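You operate a simulated robot arm through the tools that you are given. There is no shell and no other tool. Be economical: measure what you need, move in short steps, check, and stop when the job is done.

The job below is to be done with a simulated two-armed robot. You get a single attempt, and the scene is never put back.

TASK
Turn heads one and three off, set flow to even, fill the two cans and raise the heads.
Fine: The two cans under the heads; both heads off before the fill. Nothing runs into the tray; the level, foam and cold knobs, the other numbered levers and the other cans stay.
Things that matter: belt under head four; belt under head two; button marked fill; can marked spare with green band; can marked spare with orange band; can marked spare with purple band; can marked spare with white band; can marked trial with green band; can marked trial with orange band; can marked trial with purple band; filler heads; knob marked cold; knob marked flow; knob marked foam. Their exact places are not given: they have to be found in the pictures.

Only the result counts: the job must be done as asked and must still hold three seconds after the hand-in. Knocking over, shifting, dropping, spilling or breaking anything else fails it.

THE ROBOT
Two 7-joint arms with fingered hands on one trunk, on a base that drives. Base frame: it is fixed to the floor where the robot stands at the start and does not move with it; the origin is under the middle of the robot, x ahead of it, y to its left, z up. Units: cm, degrees, N and s.
The left shoulder is at the start at [4.7, 12.5, 124.9], the right one opposite. With the tool pointing down near the work surface each hand reaches from about 10 to 36 cm from the robot's upright axis, wherever it stands, measured 20 degrees to its own side. Places, roughly: belt under head four [70, -40, 100]; belt under head two [70, -10, 100]; button marked fill [60, -50, 140]; can marked trial with green band [100, -100, 100]; can marked trial with purple band [100, -125, 100]; filler heads [70, -20, 130]; knob marked cold [50, -80, 80]; knob marked flow [50, -60, 80]; knob marked foam [50, -70, 80]; knob marked level four [60, -40, 140]; knob marked level one [60, 0, 140]; knob marked level three [60, -20, 140]; knob marked level two [60, -10, 140]; lever marked four [50, -40, 140]; lever marked one [50, 0, 140]; lever marked three [50, -20, 140]. Payload 3.6 kg a hand.
The tool frame of a hand sits at the grasp point between the pads (the TCP): z along the fingers, y along the line on which they close. The tips reach 3 cm beyond it. The gripper opens to 10.4 cm. The gripper's body begins 3.5 cm behind the TCP. The gripper is a hand of 4 fingers: y runs from the thumb to the fingers, the wrist lies at [-1.5, -10.4, -17.8] in the tool frame, and closing takes about 1.5 s.
Orientation is that of the tool frame in the base frame, as a unit quaternion [w, x, y, z]. With the fingers straight down and the wrist toward the robot, the tool's x, y and z point along [0, 1, 0], [1, 0, 0] and [0, 0, -1] of the base frame.

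THE INTERFACE
- The arms move only by the tool step_arm. It takes "left_increments", "right_increments" or both (then of equal length, played together; a hand with none holds still); each is a list of rows, each a list of 2 entries, a list of its own where there are three numbers: the turn, a rotation vector about the tool's x, y, z in units of 8 degrees (1.0 is 8 degrees), then the shift along the tool's x, y, z in units of 25 mm (1.0 is 25 mm). In form: [[[wx, wy, wz], [tx, ty, tz]], ...]. A call has 1 to 20 rows; each row shifts and turns the commanded pose from where the row before left it, along the tool's axes as they then stand. "left_claw" and "right_claw" are, for a hand that has rows, the finger opening in cm, from 0 to 10.4, set as the call begins (left out, the last holds). A call with a number of a shift or a turn outside -1 to 1 is refused whole. Rows are played at 5 a second. More than 5 cm and 8.6 degrees between two rows, or a gripper value outside its range, and nothing of the call is played. A pose out of reach is approached as far as the arm can. The call stops where the force on the tool passes 40 N (or 10 N more than at its start, if that is more) or the arm is blocked; 0.2 s more then pass. The fingers move at their own pace (about 7.2 cm/s each) and stop on an object; they squeeze with about 23 N. The grip force told is the motor's: it shows also when the fingers shut on nothing. Time passes only in rows, and 0.2 s behind the last, so rows that do not move let the fingers close. It gives the time, the measured TCP pose, the force on the tool (base axes), the opening and the grip force at its end, in the units of the frame above (readings bear some noise), with the torque about the TCP (base axes, N m) and any sound that the robot's microphone picked up.
- Cameras (640 x 400 px; columns grow to the right, rows downward): "scene" is now at [14.01, -4.95, 143.5]; the picture's right is [-0.53, -0.85, 0.00], its down [-0.08, 0.05, -1.00] and it looks along [0.85, -0.52, -0.09] (base axes); focal length 214 px, centre (320, 200). "left" rides on the left gripper at [-6.1, -9.2, -13] in its tool frame; the picture's right is [-0.81, -0.28, 0.52], its down [0.53, -0.71, 0.46] and it looks along [0.24, 0.64, 0.72] (tool axes); focal length 275 px, centre (320, 200). "right" rides on the right gripper at [6.1, -9.2, -13] in its tool frame; the picture's right is [-0.81, 0.27, -0.52], its down [-0.53, -0.71, 0.46] and it looks along [-0.24, 0.64, 0.72] (tool axes); focal length 275 px, centre (320, 200).
- grab_frame(camera): a new picture of that camera. No time passes.
- lift_body(by): slides the trunk up (or, below 0, down) by that many cm; the arms and the scene camera ride with it, the base frame stays. It gives what a move gives, with no picture.
- steer(legs): drives the robot by 1 to 6 legs, each [ahead, left, turn to the left] in cm, cm and degrees, along the robot's own axes; the way and the turn of a leg run together, so that a leg with both is an arc; at most 150 cm and 180 degrees a leg. The arms and the cameras ride along, it lands a little off, and it stops where it bumps. It gives what a move gives.
- curl_fingers(index, middle, ring, thumb_bend, thumb_turn, hand): sets how far each is bent, from 0 (flat) to 1 (curled in); at 0.3 the hand is open as for a grip, at 0.7 the pads meet at the TCP. One left out holds its place. A second passes; each finger stops where it meets its share of the squeeze, and holds until it gets a number again. A gripper value or a shape takes the hand back. It gives what a move gives, with no picture; readings hold the bend of each and the force on the fingers (four entries, about 0 where the hand has none), thumb and palm. thumb_turn goes from beside the hand (0) to across from the fingers (1), as for a grip.
- preshape(shape, hand): the hand has 4 fingers and takes this shape, open, in about a second: jaw (thumb against the fingers, like two jaws); tri (thumb and two fingers); tip (a fingertip pinch); poke (one finger out to press); point (the index stretched); flat (the hand flat); cup (the hand cupped); fist (a fist). The gripper value then closes the fingers along that shape, each until it touches; the sizes above hold for jaw. It gives what a move gives, with no picture.
- aim_head(pan, tilt): turns the head with the scene camera to pan (to the left, within 80 degrees either way) and tilt (down, from -29 to 69), counted from straight ahead of the robot. It gives what a move gives.
- measure_at(camera, pixels): for up to 12 pixels [column, row] of the newest picture of that camera ("zoom" is the newest enlarged one), the place [x, y, z] in the base frame of the surface seen there, good to about 0.2 cm. No time passes.
- inspect(camera, box): a new picture of the part [left, top, right, bottom] of that camera's present view, enlarged. No time passes.
- hand_in(): hands the job in; it is judged then, once.

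Work in short steps. Measure before you move; look again where a grasp or a placing could have gone wrong, and mend it. You have 80 turns and 58 pictures in all, those below and enlarged ones among them. Open the grippers and draw the arms clear of the work before you hand the job in, unless the task says otherwise; then end with one line.

The tools are called after "Emit:" by a JSON object that holds its "fn" and its "kwargs". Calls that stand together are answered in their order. step_arm: Moves the arms, as the interface text tells. Its arguments: {"type":"object","properties":{"left_increments":{"type":"array","items":{"type":"array"}},"left_claw":{"type":"number"},"right_increments":{"type":"array","items":{"type":"array"}},"right_claw":{"type":"number"}},"required":[]} The other tools are called the same way: lift_body (by) slides the trunk up or down; preshape (shape, hand) gives the hand a shape; curl_fingers (index, middle, ring, thumb_bend, thumb_turn, hand) moves the fingers one by one; steer (legs) drives the base; aim_head (pan, tilt) turns the head that bears the scene camera; grab_frame (camera) takes a picture; measure_at (camera, pixels) gives the place of the surface under pixels of a picture; inspect (camera, box) takes an enlarged picture of a part of a camera's view; hand_in () hands the job in.

At the start:

```text
clock: 0.0
left_ee_pos: [48.07, -5.73, 115.03]
left_tcp_rot: [0.0, 0.706, 0.709, 0.0]
left_ft_force: [-0.4, -0.5, 0.9]
left_torque: [0.02, 0.0, 0.0]
left_finger_gap: 10.36
left_grasp_force: 0.2
left_shape: jaw
left_bend: [0.3, 0.3, 0.3, 0.3, 0.98]
left_finger forces: [0.0, 0.0, 0.0, 0.1, 0.0, 0.0]
right_ee_pos: [27.51, -31.68, 156.8]
right_tcp_rot: [0.0, 0.707, 0.707, -0.001]
right_ft_force: [0.3, -0.4, 0.7]
right_torque: [0.03, -0.01, 0.02]
right_finger_gap: 10.37
right_grasp_force: 0.1
right_shape: jaw
right_bend: [0.3, 0.3, 0.3, 0.3, 0.98]
right_finger forces: [0.0, 0.1, 0.1, 0.0, 0.1, 0.1]
trunk travel left (down, up): [-47.5, 6.1]
robot x, y, heading: [-0.39, -0.11, -0.3]
head pan, tilt: [-31.7, 5.1]
```

scene: 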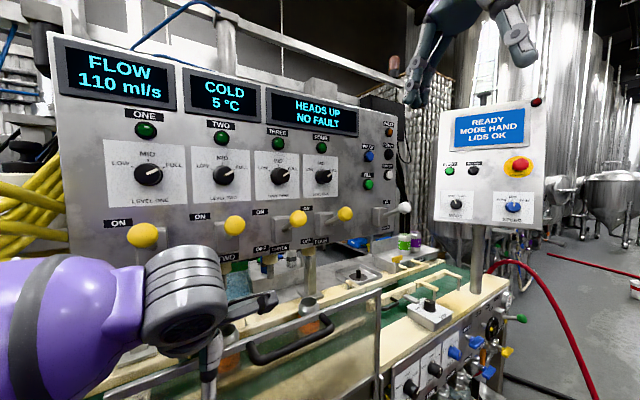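
right: 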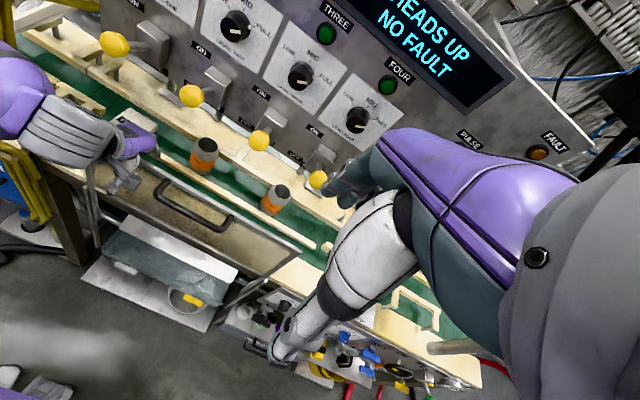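
left: 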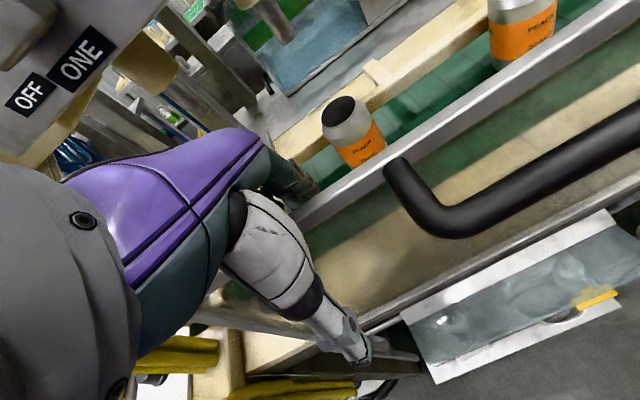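

The panel shows four levers with yellow knobs, displays and the fill button. I enlarge the panel and the lower front for labels.

Emit:
{"fn": "inspect", "kwargs": {"camera": "scene", "box": [90, 90, 430, 290]}}

Emit:
{"fn": "measure_at", "kwargs": {"camera": "scene", "pixels": [[142, 235], [235, 225], [298, 217], [345, 213], [404, 208], [368, 184], [368, 155], [148, 173], [120, 222], [430, 305], [390, 280], [417, 242]]}}

Emit:
{"fn": "inspect", "kwargs": {"camera": "scene", "box": [360, 220, 560, 400]}}

```text
1.88 times, centred on (260, 190) of scene
```

zoom: 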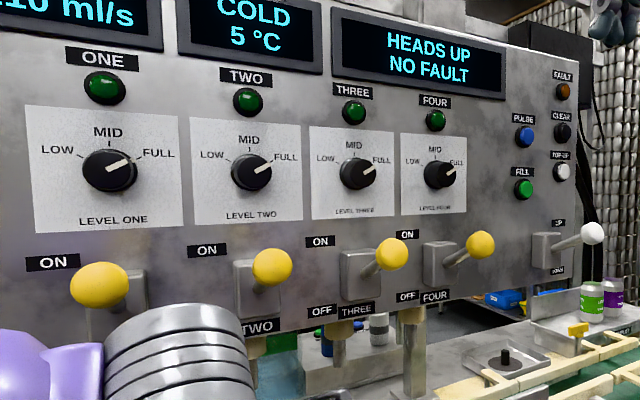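

```text
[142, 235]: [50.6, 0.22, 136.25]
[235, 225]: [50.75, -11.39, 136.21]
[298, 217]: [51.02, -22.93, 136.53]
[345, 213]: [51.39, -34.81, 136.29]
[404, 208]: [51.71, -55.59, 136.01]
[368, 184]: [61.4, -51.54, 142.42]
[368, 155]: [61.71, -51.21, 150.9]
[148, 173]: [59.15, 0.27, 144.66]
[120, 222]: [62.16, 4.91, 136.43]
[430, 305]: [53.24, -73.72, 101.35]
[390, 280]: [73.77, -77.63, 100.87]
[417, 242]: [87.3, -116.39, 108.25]
```

```text
2.22 times, centred on (460, 310) of scene
```

zoom: 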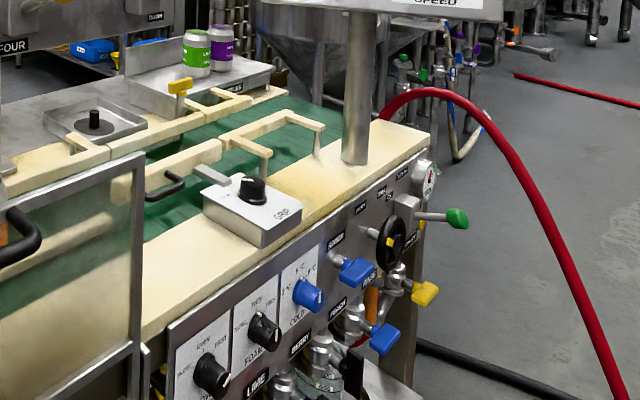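

White-ball lever is the heads up/down lever; yellow levers all seem ON. I look at the flow knob closer and at the belt under the heads.

Emit:
{"fn": "aim_head", "kwargs": {"pan": -45, "tilt": 40}}

Emit:
{"fn": "grab_frame", "kwargs": {"camera": "scene"}}

Emit:
{"fn": "inspect", "kwargs": {"camera": "right", "box": [60, 80, 420, 330]}}

```text
clock: 1.0
left_ee_pos: [48.04, -5.74, 114.96]
left_tcp_rot: [0.0, 0.706, 0.708, 0.0]
left_ft_force: [0.9, 0.1, 0.1]
left_torque: [0.0, -0.01, 0.01]
left_finger_gap: 10.4
left_grasp_force: 0.1
left_shape: jaw
left_bend: [0.3, 0.3, 0.3, 0.3, 0.98]
left_finger forces: [0.0, 0.0, 0.0, 0.1, 0.0, 0.0]
right_ee_pos: [27.52, -31.67, 156.96]
right_tcp_rot: [0.0, 0.707, 0.707, 0.0]
right_ft_force: [-0.2, -0.5, -1.3]
right_torque: [0.0, 0.02, -0.01]
right_finger_gap: 10.36
right_grasp_force: 0.0
right_shape: jaw
right_bend: [0.3, 0.3, 0.3, 0.3, 0.98]
right_finger forces: [0.0, 0.0, 0.0, 0.0, 0.0, 0.0]
trunk travel left (down, up): [-47.5, 6.1]
robot x, y, heading: [0.25, 0.26, 0.4]
head pan, tilt: [-45.0, 40.0]
```

```text
52 pictures are left
```

scene: 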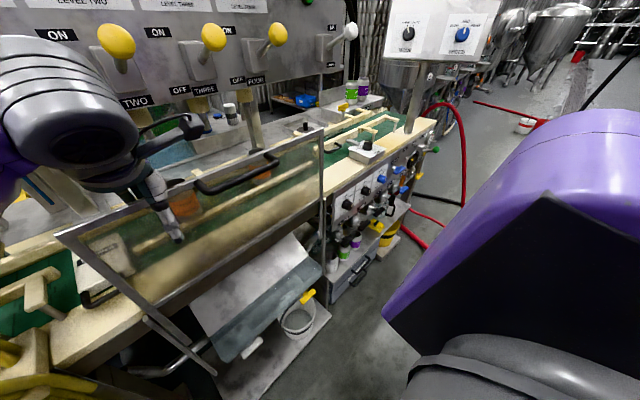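

```text
1.60 times, centred on (240, 205) of right
```

zoom: 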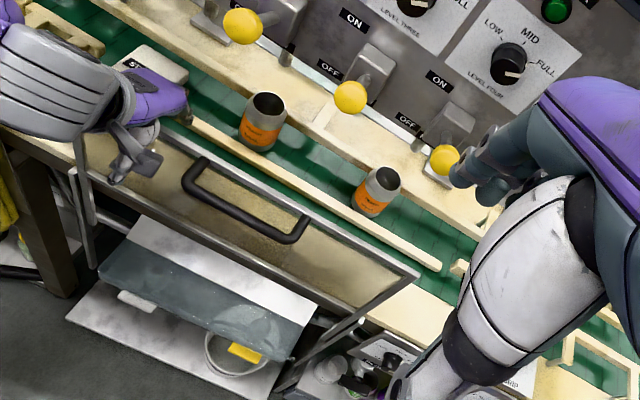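

Cans sit under heads two and four behind a clear guard. Zooming on the front panel knobs.

Emit:
{"fn": "inspect", "kwargs": {"camera": "scene", "box": [310, 120, 430, 195]}}

Emit:
{"fn": "measure_at", "kwargs": {"camera": "scene", "pixels": [[347, 205], [366, 191], [381, 178], [117, 40], [214, 37], [278, 33], [351, 31], [70, 235], [322, 130], [322, 220]]}}

```text
5.33 times, centred on (370, 158) of scene
```

zoom: 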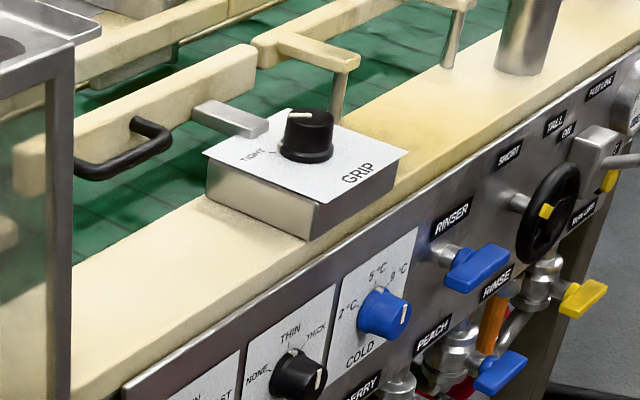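

```text
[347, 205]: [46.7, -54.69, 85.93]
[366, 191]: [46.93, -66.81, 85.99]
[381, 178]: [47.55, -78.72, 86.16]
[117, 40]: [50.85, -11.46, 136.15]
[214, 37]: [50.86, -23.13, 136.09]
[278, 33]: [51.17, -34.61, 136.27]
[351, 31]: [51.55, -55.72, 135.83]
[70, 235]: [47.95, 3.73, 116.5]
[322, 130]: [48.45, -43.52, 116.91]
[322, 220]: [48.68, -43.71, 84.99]
```

The left hand sits near the guard top edge (z≈116.7, x≈48). I measure where its fingers are relative to the guard before moving it.

Emit:
{"fn": "inspect", "kwargs": {"camera": "scene", "box": [40, 90, 320, 270]}}

Emit:
{"fn": "measure_at", "kwargs": {"camera": "scene", "pixels": [[178, 237], [165, 212], [155, 185], [190, 125], [197, 133], [130, 165], [130, 205], [225, 185], [240, 168], [110, 215], [180, 112], [150, 150]]}}

```text
2.22 times, centred on (180, 180) of scene
```

zoom: 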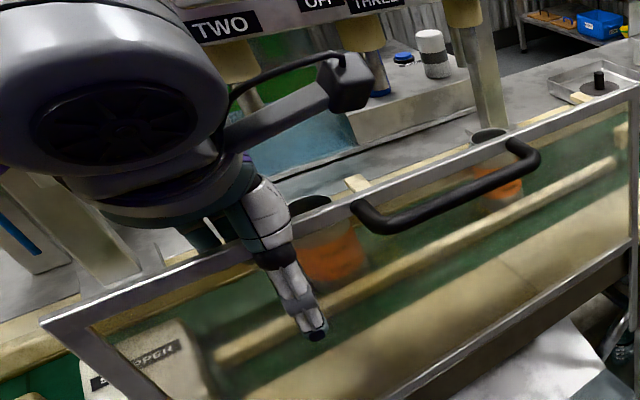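

```text
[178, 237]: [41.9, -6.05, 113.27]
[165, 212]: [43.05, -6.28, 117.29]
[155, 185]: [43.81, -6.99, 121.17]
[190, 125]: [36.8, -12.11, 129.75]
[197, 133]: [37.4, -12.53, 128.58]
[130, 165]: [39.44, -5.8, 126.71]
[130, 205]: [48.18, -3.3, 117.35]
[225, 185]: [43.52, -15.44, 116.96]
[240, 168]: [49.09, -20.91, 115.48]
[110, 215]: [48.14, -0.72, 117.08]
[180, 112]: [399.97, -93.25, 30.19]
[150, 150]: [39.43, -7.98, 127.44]
```

The thumb is in front of the guard (x≈42) and the fingers behind it, so I raise the left hand straight up 8.5 cm, then draw it back.

Emit:
{"fn": "step_arm", "kwargs": {"left_increments": [[[0, 0, 0], [0, 0, -0.8]], [[0, 0, 0], [0, 0, -0.8]], [[0, 0, 0], [0, 0, -0.9]], [[0, 0, 0], [0, 0, -0.9]], [[0, 0, 0], [0, -1, 0]], [[0, 0, 0], [0, -1, 0]], [[0, 0, 0], [0, -1, 0]], [[0, 0, 0], [0, -1, 0]]]}}

Emit:
{"fn": "aim_head", "kwargs": {"pan": -25, "tilt": 15}}

Emit:
{"fn": "grab_frame", "kwargs": {"camera": "scene"}}

```text
clock: 2.8
left_ee_pos: [37.95, -5.79, 123.55]
left_tcp_rot: [0.0, 0.706, 0.708, 0.0]
left_ft_force: [-0.4, 0.1, 0.0]
left_torque: [-0.01, -0.02, 0.02]
left_finger_gap: 10.36
left_grasp_force: 0.2
left_shape: jaw
left_bend: [0.3, 0.3, 0.3, 0.3, 0.98]
left_finger forces: [0.0, 0.0, 0.1, 0.0, 0.0, 0.1]
right_ee_pos: [27.54, -31.68, 156.78]
right_tcp_rot: [0.0, 0.707, 0.707, 0.0]
right_ft_force: [0.8, 0.2, -0.1]
right_torque: [0.0, 0.0, -0.02]
right_finger_gap: 10.37
right_grasp_force: 0.0
right_shape: jaw
right_bend: [0.3, 0.3, 0.3, 0.3, 0.98]
right_finger forces: [0.0, 0.0, 0.0, 0.0, 0.0, 0.0]
trunk travel left (down, up): [-47.5, 6.1]
robot x, y, heading: [-0.44, -0.31, 0.0]
head pan, tilt: [-45.0, 40.0]
```

```text
clock: 3.7
left_ee_pos: [38.06, -5.74, 123.55]
left_tcp_rot: [0.0, 0.706, 0.708, 0.001]
left_ft_force: [0.2, 0.0, 0.5]
left_torque: [0.01, 0.01, -0.03]
left_finger_gap: 10.36
left_grasp_force: 0.0
left_shape: jaw
left_bend: [0.3, 0.3, 0.3, 0.3, 0.98]
left_finger forces: [0.0, 0.1, 0.0, 0.0, 0.0, 0.1]
right_ee_pos: [27.59, -31.79, 156.9]
right_tcp_rot: [0.0, 0.706, 0.708, 0.0]
right_ft_force: [-0.2, 0.4, 1.1]
right_torque: [-0.02, -0.01, 0.03]
right_finger_gap: 10.35
right_grasp_force: 0.1
right_shape: jaw
right_bend: [0.3, 0.3, 0.3, 0.3, 0.98]
right_finger forces: [0.0, 0.1, 0.0, 0.1, 0.0, 0.0]
trunk travel left (down, up): [-47.5, 6.1]
robot x, y, heading: [-0.18, -0.16, -0.0]
head pan, tilt: [-25.0, 15.0]
```

```text
48 pictures are left
```

scene: 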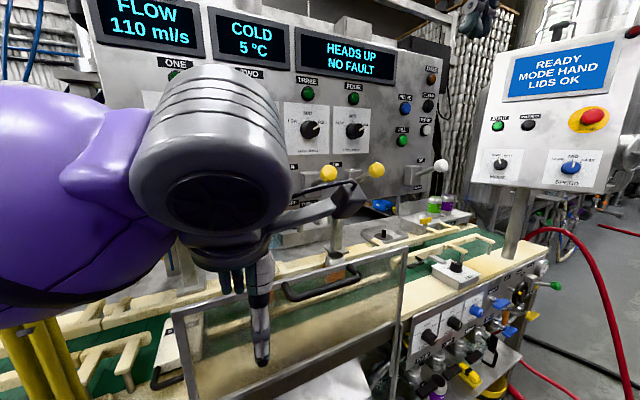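

Heads up, no fault, flow display 110 ml/s. I bring the left hand up in front of lever one, fingers closed and tilted 45° forward, aiming to be above its ball ([52,0.2,136]).

Emit:
{"fn": "step_arm", "kwargs": {"left_increments": [[[0, 0, 0], [0.6, 0, -1]], [[0, 0, 0], [0.6, 0, -1]], [[0, 0, 0], [0.6, 0, -1]], [[0, 0, 0], [0.6, 0, -1]], [[-0.9375, 0, 0], [0, 0.48, -0.64]], [[-0.9375, 0, 0], [0, 0.56, -0.57]], [[-0.9375, 0, 0], [0, 0.63, -0.49]], [[-0.9375, 0, 0], [0, 0.69, -0.41]], [[-0.9375, 0, 0], [0, 0.74, -0.31]], [[-0.9375, 0, 0], [0, 0.77, -0.22]], [[0, 0, 0], [0, 0, 0]]], "left_claw": 0}}

Emit:
{"fn": "grab_frame", "kwargs": {"camera": "left"}}

```text
clock: 6.1
left_ee_pos: [45.29, 0.22, 143.01]
left_tcp_rot: [0.272, 0.653, 0.653, 0.272]
left_ft_force: [0.2, 0.1, 0.2]
left_torque: [-0.03, -0.01, 0.02]
left_finger_gap: 0.0
left_grasp_force: 22.7
left_shape: jaw
left_bend: [0.7, 0.7, 0.7, 0.47, 1.0]
left_finger forces: [0.0, 0.1, 0.0, 0.0, 0.0, 0.0]
right_ee_pos: [27.57, -31.71, 156.84]
right_tcp_rot: [0.0, 0.707, 0.707, -0.001]
right_ft_force: [0.4, -0.3, 0.5]
right_torque: [-0.01, -0.05, 0.01]
right_finger_gap: 10.37
right_grasp_force: 0.1
right_shape: jaw
right_bend: [0.3, 0.3, 0.3, 0.3, 0.98]
right_finger forces: [0.1, 0.0, 0.0, 0.0, 0.1, 0.1]
trunk travel left (down, up): [-47.5, 6.1]
robot x, y, heading: [0.26, -0.33, 0.2]
head pan, tilt: [-25.0, 15.0]
```

```text
47 pictures are left
```

left: 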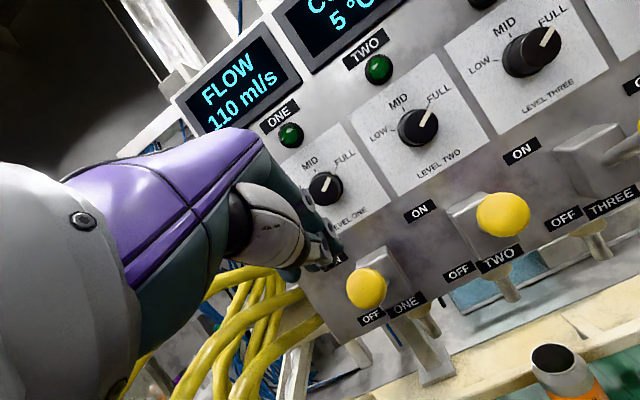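

Good view of lever one (ball at 365,288). I measure ball, box, labels and my fingertip.

Emit:
{"fn": "measure_at", "kwargs": {"camera": "left", "pixels": [[365, 288], [365, 270], [385, 268], [405, 255], [371, 318], [420, 210], [310, 240], [330, 262], [326, 188], [400, 300]]}}

```text
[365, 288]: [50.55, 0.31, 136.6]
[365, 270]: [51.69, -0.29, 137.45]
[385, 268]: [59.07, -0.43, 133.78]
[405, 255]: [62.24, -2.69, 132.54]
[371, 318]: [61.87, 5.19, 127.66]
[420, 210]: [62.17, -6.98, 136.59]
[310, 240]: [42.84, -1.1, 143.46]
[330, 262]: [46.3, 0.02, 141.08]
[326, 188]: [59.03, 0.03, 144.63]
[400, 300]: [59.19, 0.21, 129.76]
```

ON sits at z≈136.6, OFF at 127.7, ball centre near [52.3,0.2,136]. I move forward 5 cm above the ball, then press down ~11 cm.

Emit:
{"fn": "step_arm", "kwargs": {"left_increments": [[[0, 0, 0], [0, 0.72, 0.72]], [[0, 0, 0], [0, 0.72, 0.72]], [[0, 0, 0], [0, -0.354, 0.354]], [[0, 0, 0], [0, -0.354, 0.354]], [[0, 0, 0], [0, -0.354, 0.354]], [[0, 0, 0], [0, -0.354, 0.354]], [[0, 0, 0], [0, -0.354, 0.354]], [[0, 0, 0], [0, -0.354, 0.354]], [[0, 0, 0], [0, -0.354, 0.354]], [[0, 0, 0], [0, -0.354, 0.354]], [[0, 0, 0], [0, -0.354, 0.354]]]}}

Emit:
{"fn": "grab_frame", "kwargs": {"camera": "left"}}

```text
clock: 8.5
left_ee_pos: [50.41, 0.27, 132.1]
left_tcp_rot: [0.273, 0.652, 0.653, 0.271]
left_ft_force: [1.6, -0.5, 6.6]
left_torque: [0.0, -0.21, -0.05]
left_finger_gap: 0.02
left_grasp_force: 22.9
left_shape: jaw
left_bend: [0.7, 0.7, 0.7, 0.48, 1.0]
left_finger forces: [0.0, 0.0, 0.0, 0.0, 0.0, 0.1]
right_ee_pos: [27.5, -31.86, 156.81]
right_tcp_rot: [0.0, 0.707, 0.707, 0.001]
right_ft_force: [0.3, 0.1, 0.5]
right_torque: [0.03, -0.02, 0.0]
right_finger_gap: 10.36
right_grasp_force: 0.2
right_shape: jaw
right_bend: [0.3, 0.3, 0.3, 0.3, 0.98]
right_finger forces: [0.0, 0.0, 0.0, 0.0, 0.0, 0.0]
trunk travel left (down, up): [-47.5, 6.1]
robot x, y, heading: [0.3, -0.14, -0.0]
head pan, tilt: [-25.0, 15.0]
```

```text
46 pictures are left
```

left: 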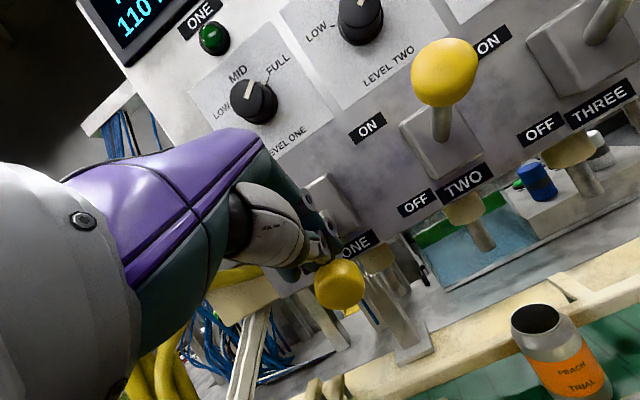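

Lever one appears down. I check closely the level one knob, ball and lamp.

Emit:
{"fn": "inspect", "kwargs": {"camera": "left", "box": [160, 0, 480, 200]}}

Emit:
{"fn": "measure_at", "kwargs": {"camera": "left", "pixels": [[340, 285], [445, 70], [318, 245], [357, 243]]}}

```text
2.00 times, centred on (320, 100) of left
```

zoom: 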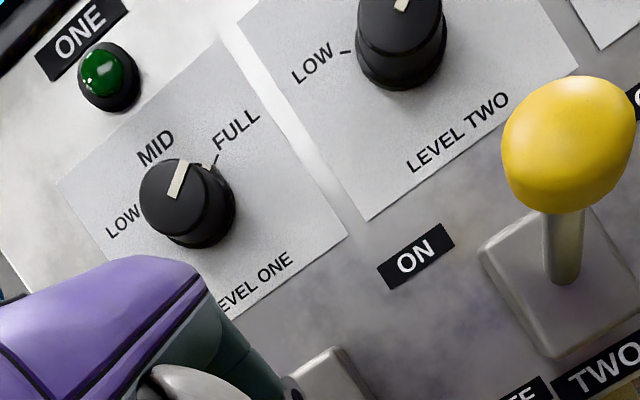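

```text
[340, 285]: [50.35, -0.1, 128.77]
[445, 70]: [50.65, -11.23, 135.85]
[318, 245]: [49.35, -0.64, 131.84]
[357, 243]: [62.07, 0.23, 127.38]
```

The level knob still points to FULL; ball front is now z 128.8. I push 0.8 cm more to be sure it is seated, then lift away.

Emit:
{"fn": "step_arm", "kwargs": {"left_increments": [[[0, 0, 0], [0, -0.12, 0.12]], [[0, 0, 0], [0, -0.12, 0.12]]]}}

Emit:
{"fn": "step_arm", "kwargs": {"left_increments": [[[0, 0, 0], [0, 0.354, -0.354]], [[0, 0, 0], [0, 0, -1]], [[0, 0, 0], [0, 0, -1]], [[0, 0, 0], [0, 0, -1]]]}}

Emit:
{"fn": "grab_frame", "kwargs": {"camera": "left"}}

```text
clock: 9.1
left_ee_pos: [50.24, 0.22, 131.53]
left_tcp_rot: [0.276, 0.652, 0.652, 0.273]
left_ft_force: [-0.4, -1.8, 28.0]
left_torque: [0.07, -0.59, -0.05]
left_finger_gap: 0.0
left_grasp_force: 23.0
left_shape: jaw
left_bend: [0.7, 0.7, 0.7, 0.51, 1.0]
left_finger forces: [0.0, 0.0, 0.0, 0.0, 0.0, 0.1]
right_ee_pos: [27.15, -31.72, 157.03]
right_tcp_rot: [0.0, 0.707, 0.707, 0.002]
right_ft_force: [1.2, -0.7, -0.9]
right_torque: [-0.03, 0.01, 0.0]
right_finger_gap: 10.38
right_grasp_force: 0.0
right_shape: jaw
right_bend: [0.3, 0.3, 0.3, 0.3, 0.98]
right_finger forces: [0.0, 0.0, 0.0, 0.0, 0.0, 0.2]
trunk travel left (down, up): [-47.5, 6.1]
robot x, y, heading: [0.06, 0.25, 0.0]
head pan, tilt: [-25.0, 15.0]
```

```text
clock: 10.1
left_ee_pos: [45.22, 0.21, 137.69]
left_tcp_rot: [0.269, 0.652, 0.655, 0.27]
left_ft_force: [1.6, -0.4, -0.5]
left_torque: [0.0, 0.0, 0.03]
left_finger_gap: 0.0
left_grasp_force: 23.1
left_shape: jaw
left_bend: [0.7, 0.7, 0.7, 0.49, 1.0]
left_finger forces: [0.1, 0.1, 0.0, 0.0, 0.0, 0.1]
right_ee_pos: [27.53, -31.65, 156.83]
right_tcp_rot: [0.001, 0.707, 0.707, 0.0]
right_ft_force: [-0.7, 0.0, 1.0]
right_torque: [0.02, 0.0, 0.0]
right_finger_gap: 10.37
right_grasp_force: 0.1
right_shape: jaw
right_bend: [0.3, 0.3, 0.3, 0.3, 0.98]
right_finger forces: [0.0, 0.0, 0.1, 0.1, 0.0, 0.1]
trunk travel left (down, up): [-47.5, 6.1]
robot x, y, heading: [0.2, -0.07, 0.2]
head pan, tilt: [-25.0, 15.0]
```

```text
44 pictures are left
```

left: 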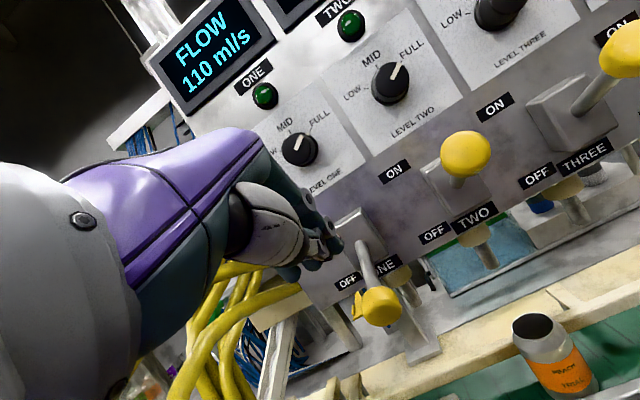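

Lever one is off (hit its stop at 28 N). I bring the right hand, closed and tilted 45°, in front of lever three.

Emit:
{"fn": "step_arm", "kwargs": {"right_increments": [[[-0.9375, 0, 0], [0.567, 0.8, 0]], [[-0.9375, 0, 0], [0.567, 0.79, 0.1]], [[-0.9375, 0, 0], [0.567, 0.77, 0.21]], [[-0.9375, 0, 0], [0.567, 0.74, 0.31]], [[-0.9375, 0, 0], [0.567, 0.69, 0.4]], [[-0.9375, 0, 0], [0.567, 0.63, 0.49]], [[0, 0, 0], [0, -0.377, 0.924]], [[0, 0, 0], [0, -0.377, 0.924]], [[0, 0, 0], [0, -0.377, 0.924]], [[0, 0, 0], [0, -0.377, 0.924]], [[0, 0, 0], [0, -0.377, 0.924]], [[0, 0, 0], [0, -0.377, 0.924]]], "right_claw": 0}}

Emit:
{"fn": "grab_frame", "kwargs": {"camera": "right"}}

```text
clock: 12.7
left_ee_pos: [45.33, 0.2, 137.68]
left_tcp_rot: [0.271, 0.653, 0.654, 0.271]
left_ft_force: [-0.4, -0.5, -0.3]
left_torque: [0.02, 0.01, 0.02]
left_finger_gap: 0.0
left_grasp_force: 22.8
left_shape: jaw
left_bend: [0.7, 0.7, 0.7, 0.49, 1.0]
left_finger forces: [0.1, 0.0, 0.0, 0.0, 0.1, 0.1]
right_ee_pos: [45.48, -23.02, 143.0]
right_tcp_rot: [0.27, 0.653, 0.653, 0.272]
right_ft_force: [0.2, -0.3, 1.1]
right_torque: [0.0, -0.03, -0.02]
right_finger_gap: 0.0
right_grasp_force: 23.0
right_shape: jaw
right_bend: [0.7, 0.7, 0.7, 0.47, 1.0]
right_finger forces: [0.1, 0.0, 0.1, 0.1, 0.0, 0.0]
trunk travel left (down, up): [-47.5, 6.1]
robot x, y, heading: [0.38, -0.12, -0.0]
head pan, tilt: [-25.0, 15.0]
```

```text
43 pictures are left
```

right: 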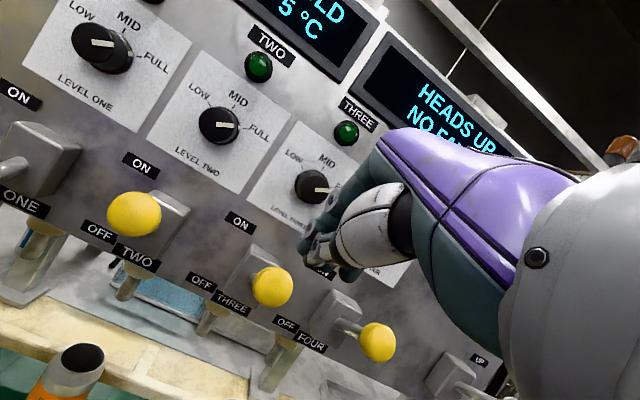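

Right hand is aligned with lever three (ball at 272,287; y≈-23). Same press move.

Emit:
{"fn": "step_arm", "kwargs": {"right_increments": [[[0, 0, 0], [0, 0.7, 0.7]], [[0, 0, 0], [0, 0.7, 0.7]], [[0, 0, 0], [0, -0.354, 0.354]], [[0, 0, 0], [0, -0.354, 0.354]], [[0, 0, 0], [0, -0.354, 0.354]], [[0, 0, 0], [0, -0.354, 0.354]], [[0, 0, 0], [0, -0.354, 0.354]], [[0, 0, 0], [0, -0.354, 0.354]], [[0, 0, 0], [0, -0.354, 0.354]], [[0, 0, 0], [0, -0.354, 0.354]], [[0, 0, 0], [0, -0.354, 0.354]], [[0, 0, 0], [0, -0.12, 0.12]], [[0, 0, 0], [0, -0.12, 0.12]]]}}

Emit:
{"fn": "step_arm", "kwargs": {"right_increments": [[[0, 0, 0], [0, 0.354, -0.354]], [[0, 0, 0], [0, 0, -1]], [[0, 0, 0], [0, 0, -1]], [[0, 0, 0], [0, 0, -1]]]}}

Emit:
{"fn": "grab_frame", "kwargs": {"camera": "right"}}

```text
clock: 15.5
left_ee_pos: [44.96, 0.17, 137.97]
left_tcp_rot: [0.272, 0.652, 0.653, 0.272]
left_ft_force: [-0.2, -0.5, -1.0]
left_torque: [0.0, 0.03, -0.05]
left_finger_gap: 0.0
left_grasp_force: 23.1
left_shape: jaw
left_bend: [0.7, 0.7, 0.7, 0.49, 1.0]
left_finger forces: [0.0, 0.0, 0.1, 0.0, 0.0, 0.1]
right_ee_pos: [49.99, -23.17, 131.5]
right_tcp_rot: [0.276, 0.651, 0.651, 0.275]
right_ft_force: [-0.8, 0.1, 27.5]
right_torque: [-0.05, -0.69, 0.03]
right_finger_gap: 0.0
right_grasp_force: 23.0
right_shape: jaw
right_bend: [0.7, 0.7, 0.7, 0.51, 1.0]
right_finger forces: [0.0, 22.9, 0.0, 0.0, 0.0, 0.1]
trunk travel left (down, up): [-47.5, 6.1]
robot x, y, heading: [-0.34, -0.24, -0.1]
head pan, tilt: [-25.0, 15.0]
```

```text
clock: 16.5
left_ee_pos: [45.17, 0.07, 137.6]
left_tcp_rot: [0.271, 0.653, 0.653, 0.271]
left_ft_force: [0.5, 0.6, 1.2]
left_torque: [-0.01, -0.02, 0.01]
left_finger_gap: 0.0
left_grasp_force: 23.4
left_shape: jaw
left_bend: [0.7, 0.7, 0.7, 0.49, 1.0]
left_finger forces: [0.0, 0.0, 0.1, 0.0, 0.0, 0.0]
right_ee_pos: [44.81, -23.36, 137.44]
right_tcp_rot: [0.27, 0.655, 0.653, 0.27]
right_ft_force: [-1.6, 0.9, 0.1]
right_torque: [0.02, 0.04, 0.0]
right_finger_gap: 0.04
right_grasp_force: 23.2
right_shape: jaw
right_bend: [0.7, 0.7, 0.7, 0.5, 1.0]
right_finger forces: [0.0, 0.1, 0.0, 0.1, 0.0, 0.1]
trunk travel left (down, up): [-47.5, 6.1]
robot x, y, heading: [0.01, -0.04, 0.0]
head pan, tilt: [-25.0, 15.0]
```

```text
42 pictures are left
```

right: 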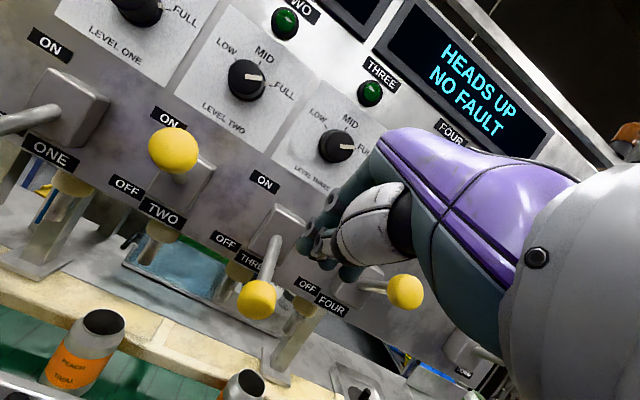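

Lever three is off. Now I check the cans' places against the head nozzles, and look at all.

Emit:
{"fn": "measure_at", "kwargs": {"camera": "right", "pixels": [[103, 318], [70, 370], [245, 380], [75, 185], [155, 225], [237, 255], [305, 310], [258, 298]]}}

Emit:
{"fn": "inspect", "kwargs": {"camera": "right", "box": [0, 150, 400, 400]}}

```text
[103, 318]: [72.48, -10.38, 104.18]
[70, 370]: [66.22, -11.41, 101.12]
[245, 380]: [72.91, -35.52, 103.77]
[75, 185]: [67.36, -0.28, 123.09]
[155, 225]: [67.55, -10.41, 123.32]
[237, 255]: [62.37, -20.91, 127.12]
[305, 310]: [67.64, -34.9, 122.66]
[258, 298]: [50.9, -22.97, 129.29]
```

```text
1.60 times, centred on (200, 275) of right
```

zoom: 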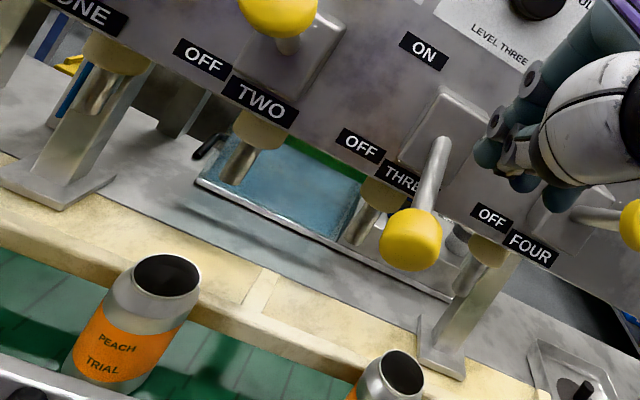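

Cans stand under heads two (y≈-11) and four (y≈-35). Next the flow knob: I draw both hands back, look down-right at the floor space and knob before driving.

Emit:
{"fn": "step_arm", "kwargs": {"left_increments": [[[0, 0, 0], [0, -0.7, -0.7]], [[0, 0, 0], [0, -0.7, -0.7]], [[0, 0, 0], [0, -0.7, -0.7]], [[0, 0, 0], [0, -0.7, -0.7]], [[0, 0, 0], [0.5, -0.7, -0.7]], [[0, 0, 0], [0.8, 0, 0]]], "right_increments": [[[0, 0, 0], [0, -0.7, -0.7]], [[0, 0, 0], [0, -0.7, -0.7]], [[0, 0, 0], [0, -0.7, -0.7]], [[0, 0, 0], [0, -0.7, -0.7]], [[0, 0, 0], [-0.5, -0.7, -0.7]], [[0, 0, 0], [-0.8, 0, 0]]]}}

Emit:
{"fn": "aim_head", "kwargs": {"pan": -50, "tilt": 40}}

Emit:
{"fn": "grab_frame", "kwargs": {"camera": "scene"}}

```text
clock: 17.9
left_ee_pos: [42.27, 3.44, 133.03]
left_tcp_rot: [0.271, 0.652, 0.654, 0.272]
left_ft_force: [1.6, -0.7, -0.2]
left_torque: [0.01, 0.01, 0.03]
left_finger_gap: 0.02
left_grasp_force: 23.0
left_shape: jaw
left_bend: [0.7, 0.7, 0.7, 0.49, 1.0]
left_finger forces: [0.0, 0.1, 0.0, 0.0, 0.0, 0.1]
left hand out of reach, approached as far as the arm can: row 1, 2, 3, 4, 5
right_ee_pos: [34.29, -27.31, 140.56]
right_tcp_rot: [0.272, 0.653, 0.653, 0.271]
right_ft_force: [0.4, -0.8, 0.2]
right_torque: [0.03, 0.03, 0.04]
right_finger_gap: 0.01
right_grasp_force: 23.3
right_shape: jaw
right_bend: [0.7, 0.7, 0.7, 0.5, 1.0]
right_finger forces: [0.0, 0.1, 0.0, 0.0, 0.0, 0.1]
right hand out of reach, approached as far as the arm can: row 3, 4, 5
trunk travel left (down, up): [-47.5, 6.1]
robot x, y, heading: [0.23, 0.04, 0.1]
head pan, tilt: [-25.0, 15.0]
```

```text
clock: 18.8
left_ee_pos: [42.26, 3.45, 132.99]
left_tcp_rot: [0.271, 0.652, 0.654, 0.272]
left_ft_force: [0.0, 0.0, 0.0]
left_torque: [0.03, 0.03, -0.02]
left_finger_gap: 0.0
left_grasp_force: 23.3
left_shape: jaw
left_bend: [0.7, 0.7, 0.7, 0.49, 1.0]
left_finger forces: [0.0, 0.0, 0.1, 0.0, 0.1, 0.0]
right_ee_pos: [34.3, -27.3, 140.49]
right_tcp_rot: [0.271, 0.654, 0.653, 0.27]
right_ft_force: [0.0, -0.1, -0.7]
right_torque: [0.01, 0.0, 0.01]
right_finger_gap: 0.01
right_grasp_force: 22.6
right_shape: jaw
right_bend: [0.7, 0.7, 0.7, 0.5, 1.0]
right_finger forces: [0.0, 0.0, 0.1, 0.0, 0.0, 0.1]
trunk travel left (down, up): [-47.5, 6.1]
robot x, y, heading: [0.05, 0.22, 0.1]
head pan, tilt: [-50.0, 40.0]
```

```text
40 pictures are left
```

scene: 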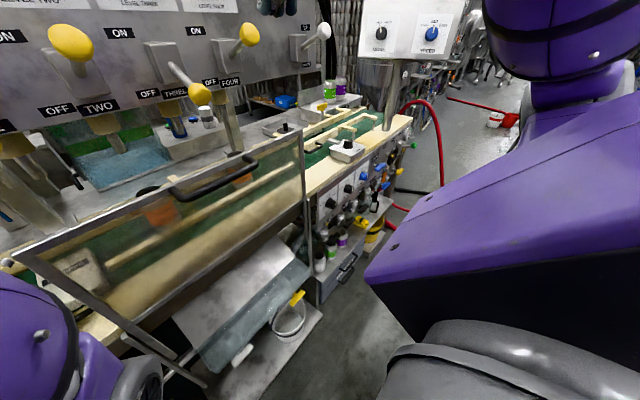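

Retraction is limited by reach; I'll back the base instead. I measure the tray, shelf and cabinet front limits.

Emit:
{"fn": "measure_at", "kwargs": {"camera": "scene", "pixels": [[245, 375], [225, 355], [300, 290], [290, 320], [330, 285], [350, 255], [335, 203], [348, 190], [320, 320], [380, 270], [215, 250], [345, 268]]}}

Emit:
{"fn": "steer", "kwargs": {"legs": [[-20, 0, 0], [0, -42, 0]]}}

Emit:
{"fn": "aim_head", "kwargs": {"pan": -10, "tilt": 40}}

Emit:
{"fn": "grab_frame", "kwargs": {"camera": "scene"}}

```text
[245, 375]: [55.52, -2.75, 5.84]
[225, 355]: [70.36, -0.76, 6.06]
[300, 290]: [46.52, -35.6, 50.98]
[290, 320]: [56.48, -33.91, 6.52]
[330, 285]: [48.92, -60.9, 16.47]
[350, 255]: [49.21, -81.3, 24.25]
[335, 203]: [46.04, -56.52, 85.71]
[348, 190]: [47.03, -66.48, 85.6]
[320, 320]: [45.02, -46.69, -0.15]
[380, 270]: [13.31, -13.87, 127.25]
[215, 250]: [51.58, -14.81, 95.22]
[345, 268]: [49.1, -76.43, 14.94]
```

```text
clock: 22.6
left_ee_pos: [22.23, -37.96, 133.01]
left_tcp_rot: [0.271, 0.652, 0.654, 0.272]
left_ft_force: [-0.3, -1.2, -0.1]
left_torque: [0.0, 0.02, 0.02]
left_finger_gap: 0.0
left_grasp_force: 23.0
left_shape: jaw
left_bend: [0.7, 0.7, 0.7, 0.49, 1.0]
left_finger forces: [0.0, 0.0, 0.0, 0.1, 0.0, 0.0]
right_ee_pos: [14.28, -68.72, 140.43]
right_tcp_rot: [0.271, 0.653, 0.653, 0.271]
right_ft_force: [0.1, -0.6, 0.0]
right_torque: [-0.02, -0.01, 0.03]
right_finger_gap: 0.03
right_grasp_force: 23.1
right_shape: jaw
right_bend: [0.7, 0.7, 0.7, 0.5, 1.0]
right_finger forces: [0.1, 0.0, 0.0, 0.0, 0.0, 0.1]
trunk travel left (down, up): [-47.5, 6.1]
robot x, y, heading: [-20.34, -41.75, -0.2]
head pan, tilt: [-50.0, 40.0]
```

```text
clock: 23.6
left_ee_pos: [22.1, -37.93, 133.07]
left_tcp_rot: [0.272, 0.652, 0.654, 0.272]
left_ft_force: [0.1, 0.0, 0.9]
left_torque: [0.02, -0.01, 0.02]
left_finger_gap: 0.0
left_grasp_force: 22.4
left_shape: jaw
left_bend: [0.7, 0.7, 0.7, 0.49, 1.0]
left_finger forces: [0.0, 0.0, 0.0, 0.1, 0.0, 0.0]
right_ee_pos: [14.22, -68.75, 140.5]
right_tcp_rot: [0.27, 0.652, 0.654, 0.272]
right_ft_force: [0.7, 0.4, -0.6]
right_torque: [0.03, 0.01, 0.0]
right_finger_gap: 0.03
right_grasp_force: 23.4
right_shape: jaw
right_bend: [0.7, 0.7, 0.7, 0.5, 1.0]
right_finger forces: [0.0, 0.0, 0.0, 0.0, 0.0, 0.1]
trunk travel left (down, up): [-47.5, 6.1]
robot x, y, heading: [-20.16, -41.49, -0.1]
head pan, tilt: [-10.0, 40.0]
```

```text
39 pictures are left
```

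scene: 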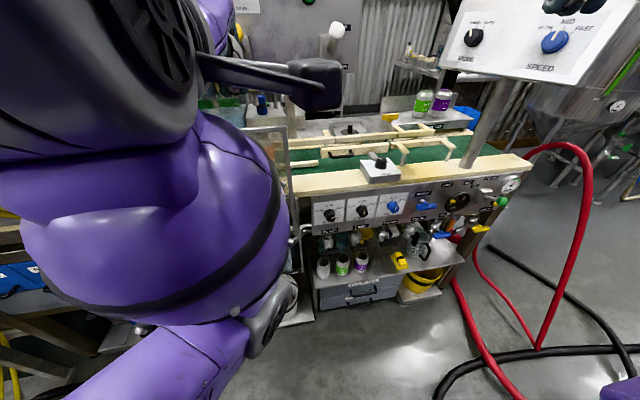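

The knobs are at (330,214), (362,210), (393,206). I zoom there and lower the trunk 33 cm.

Emit:
{"fn": "inspect", "kwargs": {"camera": "scene", "box": [300, 185, 420, 245]}}

Emit:
{"fn": "lift_body", "kwargs": {"by": -33}}

Emit:
{"fn": "aim_head", "kwargs": {"pan": -8, "tilt": 15}}

Emit:
{"fn": "grab_frame", "kwargs": {"camera": "scene"}}

```text
5.33 times, centred on (360, 215) of scene
```

zoom: 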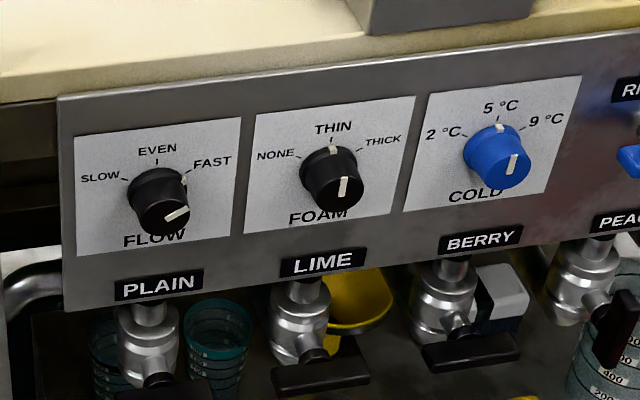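

```text
clock: 26.9
left_ee_pos: [30.15, -37.95, 84.12]
left_tcp_rot: [0.139, 0.692, 0.695, 0.14]
left_ft_force: [-0.3, -0.1, 0.1]
left_torque: [0.01, 0.03, -0.02]
left_finger_gap: 0.0
left_grasp_force: 22.7
left_shape: jaw
left_bend: [0.7, 0.7, 0.7, 0.49, 1.0]
left_finger forces: [0.0, 0.0, 0.0, 0.0, 0.1, 0.1]
right_ee_pos: [21.04, -68.62, 102.31]
right_tcp_rot: [0.211, 0.674, 0.675, 0.211]
right_ft_force: [-0.7, 0.4, 0.3]
right_torque: [-0.04, 0.02, 0.0]
right_finger_gap: 0.02
right_grasp_force: 23.0
right_shape: jaw
right_bend: [0.7, 0.7, 0.7, 0.5, 1.0]
right_finger forces: [0.0, 0.1, 0.1, 0.0, 0.0, 0.1]
trunk travel left (down, up): [-14.5, 39.1]
robot x, y, heading: [-20.34, -41.51, 0.2]
head pan, tilt: [-10.0, 40.0]
```

```text
clock: 27.8
left_ee_pos: [30.16, -37.92, 84.07]
left_tcp_rot: [0.138, 0.692, 0.695, 0.139]
left_ft_force: [-0.9, 0.4, 0.3]
left_torque: [-0.01, 0.0, 0.04]
left_finger_gap: 0.02
left_grasp_force: 23.1
left_shape: jaw
left_bend: [0.7, 0.7, 0.7, 0.49, 1.0]
left_finger forces: [0.1, 0.1, 0.0, 0.0, 0.1, 0.1]
right_ee_pos: [21.09, -68.66, 102.39]
right_tcp_rot: [0.211, 0.674, 0.675, 0.211]
right_ft_force: [-0.4, -1.0, -0.5]
right_torque: [-0.04, 0.02, 0.03]
right_finger_gap: 0.0
right_grasp_force: 22.8
right_shape: jaw
right_bend: [0.7, 0.7, 0.7, 0.5, 1.0]
right_finger forces: [0.0, 0.0, 0.0, 0.0, 0.1, 0.0]
trunk travel left (down, up): [-14.5, 39.1]
robot x, y, heading: [-19.89, -41.58, 0.3]
head pan, tilt: [-8.0, 15.0]
```

```text
37 pictures are left
```

scene: 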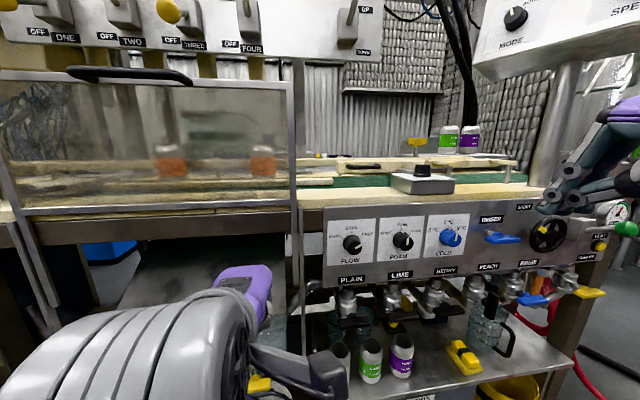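

Straight view of the knob panel now; zooming to read FLOW and measuring it.

Emit:
{"fn": "inspect", "kwargs": {"camera": "scene", "box": [310, 195, 470, 295]}}

Emit:
{"fn": "measure_at", "kwargs": {"camera": "scene", "pixels": [[352, 244], [340, 244], [352, 228], [352, 212], [403, 241], [345, 300], [370, 345], [402, 340], [340, 345], [345, 320], [365, 320], [300, 240]]}}

```text
4.00 times, centred on (390, 245) of scene
```

zoom: 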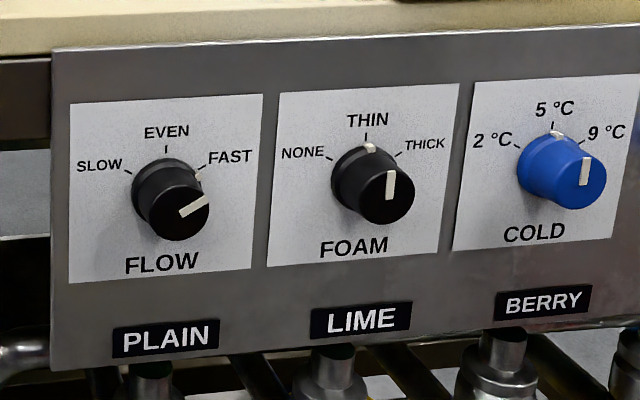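

```text
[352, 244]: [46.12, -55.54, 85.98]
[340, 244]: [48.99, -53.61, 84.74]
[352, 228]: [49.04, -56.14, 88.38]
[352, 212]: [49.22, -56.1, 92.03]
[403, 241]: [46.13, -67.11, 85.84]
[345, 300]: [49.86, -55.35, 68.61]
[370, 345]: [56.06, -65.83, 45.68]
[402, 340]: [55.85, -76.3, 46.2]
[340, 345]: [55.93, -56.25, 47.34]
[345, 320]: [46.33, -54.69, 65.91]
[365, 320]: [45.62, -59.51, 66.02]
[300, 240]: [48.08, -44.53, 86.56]
```

Flow knob: centre about [46→49, -55.8, 85.8], pointer at FAST, EVEN straight up, i.e. 60° counter-clockwise. I turn the right hand to point forward at that height, still well back.

Emit:
{"fn": "step_arm", "kwargs": {"right_increments": [[[-0.767, 0, 0], [0.573, -0.05, 0.85]], [[-0.767, 0, 0], [0.573, -0.14, 0.84]], [[-0.767, 0, 0], [0.573, -0.23, 0.82]], [[-0.767, 0, 0], [0.573, -0.31, 0.79]], [[-0.767, 0, 0], [0.573, -0.4, 0.75]], [[-0.767, 0, 0], [0.573, -0.48, 0.7]], [[-0.767, 0, 0], [0.573, -0.55, 0.65]], [[-0.767, 0, 0], [0.573, -0.62, 0.59]], [[-0.767, 0, 0], [0.573, -0.68, 0.52]]], "right_claw": 8}}

Emit:
{"fn": "grab_frame", "kwargs": {"camera": "right"}}

```text
clock: 29.8
left_ee_pos: [30.19, -37.98, 84.1]
left_tcp_rot: [0.139, 0.692, 0.694, 0.139]
left_ft_force: [0.3, -0.2, -0.8]
left_torque: [0.0, 0.02, 0.0]
left_finger_gap: 0.0
left_grasp_force: 23.5
left_shape: jaw
left_bend: [0.7, 0.7, 0.7, 0.49, 1.0]
left_finger forces: [0.0, 0.0, 0.0, 0.1, 0.0, 0.0]
right_ee_pos: [39.09, -60.34, 94.12]
right_tcp_rot: [0.499, 0.499, 0.5, 0.502]
right_ft_force: [-0.5, 0.4, 0.1]
right_torque: [0.02, -0.04, 0.0]
right_finger_gap: 8.0
right_grasp_force: 0.1
right_shape: jaw
right_bend: [0.27, 0.35, 0.32, 0.53, 0.99]
right_finger forces: [0.1, 0.0, 0.0, 0.1, 0.1, 0.0]
right hand out of reach, approached as far as the arm can: row 1, 2, 3, 4, 5
trunk travel left (down, up): [-14.5, 39.1]
robot x, y, heading: [-20.04, -41.69, -0.1]
head pan, tilt: [-8.0, 15.0]
```

```text
35 pictures are left
```

right: 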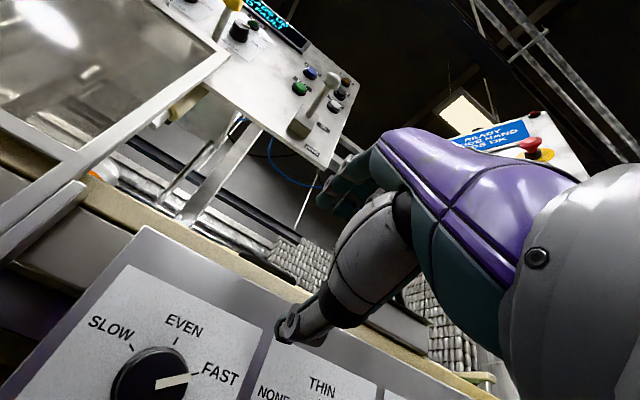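

Pose is level. I back 2 cm, drop 8.3 cm and shift 4.5 cm left to line up, then look.

Emit:
{"fn": "step_arm", "kwargs": {"right_increments": [[[0, 0, 0], [0.45, -0.83, -0.4]], [[0, 0, 0], [0.45, -0.83, -0.4]], [[0, 0, 0], [0.45, -0.83, 0]], [[0, 0, 0], [0.45, -0.83, 0]], [[0, 0, 0], [0, 0, 0]]]}}

Emit:
{"fn": "grab_frame", "kwargs": {"camera": "right"}}

Emit:
{"fn": "grab_frame", "kwargs": {"camera": "scene"}}

```text
clock: 31.0
left_ee_pos: [30.1, -37.97, 84.12]
left_tcp_rot: [0.138, 0.692, 0.694, 0.139]
left_ft_force: [0.4, -0.2, 0.0]
left_torque: [0.0, -0.01, 0.0]
left_finger_gap: 0.0
left_grasp_force: 23.4
left_shape: jaw
left_bend: [0.7, 0.7, 0.7, 0.49, 1.0]
left_finger forces: [0.0, 0.0, 0.1, 0.1, 0.0, 0.1]
right_ee_pos: [37.21, -55.81, 85.99]
right_tcp_rot: [0.5, 0.499, 0.501, 0.5]
right_ft_force: [0.2, 0.1, 0.4]
right_torque: [0.04, -0.02, 0.0]
right_finger_gap: 8.0
right_grasp_force: 0.0
right_shape: jaw
right_bend: [0.27, 0.35, 0.32, 0.53, 0.99]
right_finger forces: [0.1, 0.1, 0.1, 0.0, 0.1, 0.1]
trunk travel left (down, up): [-14.5, 39.1]
robot x, y, heading: [-20.47, -41.71, 0.1]
head pan, tilt: [-8.0, 15.0]
```

```text
34 pictures are left
```

right: 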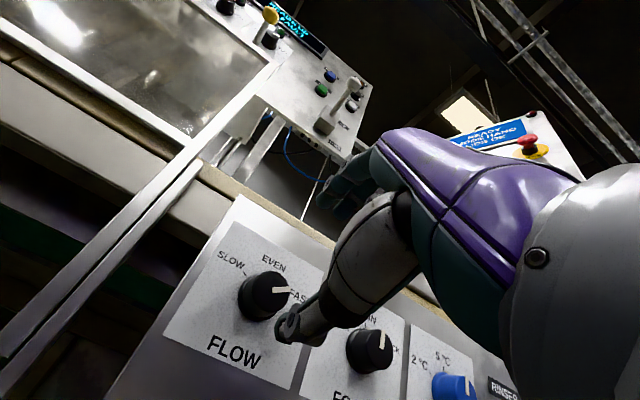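

```text
33 pictures are left
```

scene: 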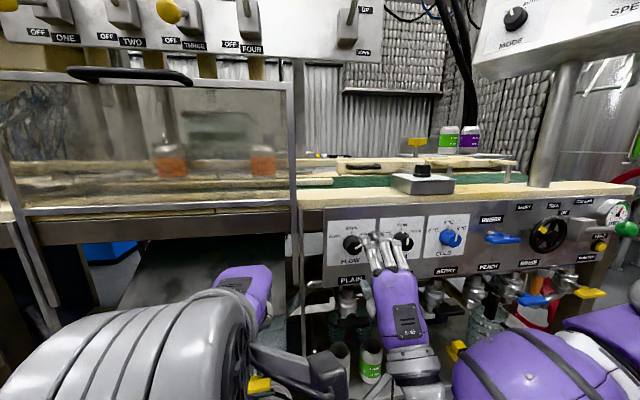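

I measure the knob's face and rim from the hand camera to fix its centre.

Emit:
{"fn": "measure_at", "kwargs": {"camera": "right", "pixels": [[268, 297], [284, 291], [258, 283], [250, 308], [276, 310], [272, 264], [245, 350], [285, 325], [375, 352]]}}

Emit:
{"fn": "inspect", "kwargs": {"camera": "right", "box": [160, 220, 400, 380]}}

```text
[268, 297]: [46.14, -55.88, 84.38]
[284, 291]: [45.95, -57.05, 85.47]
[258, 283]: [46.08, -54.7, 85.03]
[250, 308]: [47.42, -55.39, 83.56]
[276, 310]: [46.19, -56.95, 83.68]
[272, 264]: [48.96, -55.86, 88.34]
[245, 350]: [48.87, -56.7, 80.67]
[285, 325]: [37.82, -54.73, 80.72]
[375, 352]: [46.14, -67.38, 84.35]
```

```text
2.50 times, centred on (280, 300) of right
```

zoom: 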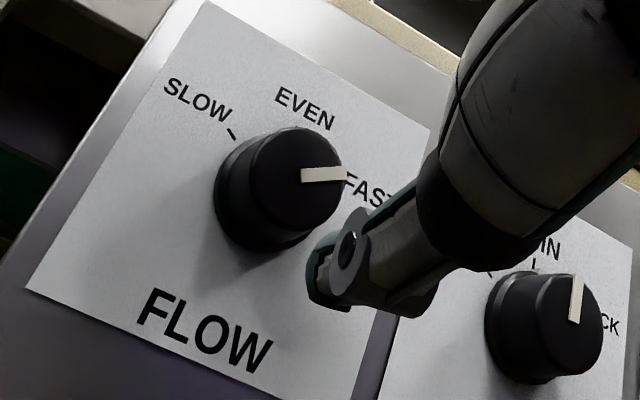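

Knob centre ≈ [46.1,-56.1,84.9]. I adjust 1 cm down and advance to x≈45 with the fingers open round the knob.

Emit:
{"fn": "step_arm", "kwargs": {"right_increments": [[[0, 0, 0], [-0.1, -0.4, 0.5]], [[0, 0, 0], [0, 0, 0.8]], [[0, 0, 0], [0, 0, 0.8]], [[0, 0, 0], [0, 0, 0.6]], [[0, 0, 0], [0, 0, 0.4]]]}}

Emit:
{"fn": "grab_frame", "kwargs": {"camera": "right"}}

```text
clock: 32.2
left_ee_pos: [30.22, -37.93, 84.06]
left_tcp_rot: [0.139, 0.692, 0.695, 0.138]
left_ft_force: [0.3, -0.9, 0.9]
left_torque: [0.0, 0.0, 0.01]
left_finger_gap: 0.0
left_grasp_force: 22.5
left_shape: jaw
left_bend: [0.7, 0.7, 0.7, 0.49, 1.0]
left_finger forces: [0.1, 0.0, 0.1, 0.1, 0.0, 0.0]
right_ee_pos: [44.7, -56.29, 84.83]
right_tcp_rot: [0.5, 0.5, 0.5, 0.5]
right_ft_force: [0.4, -0.1, 0.6]
right_torque: [0.01, 0.01, -0.02]
right_finger_gap: 7.99
right_grasp_force: 0.1
right_shape: jaw
right_bend: [0.27, 0.35, 0.32, 0.53, 0.99]
right_finger forces: [0.0, 0.1, 0.0, 0.0, 0.0, 0.1]
trunk travel left (down, up): [-14.5, 39.1]
robot x, y, heading: [-19.93, -41.35, -0.0]
head pan, tilt: [-8.0, 15.0]
```

```text
31 pictures are left
```

right: 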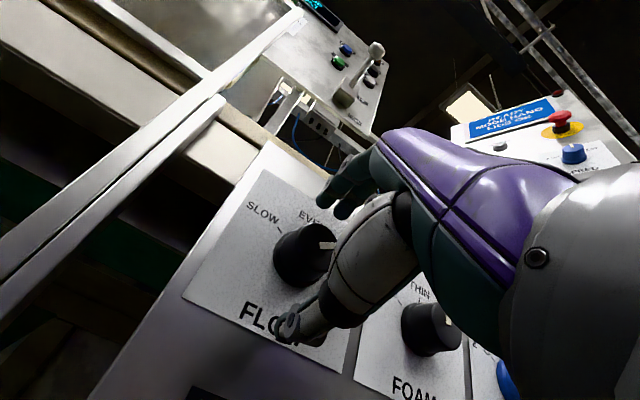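

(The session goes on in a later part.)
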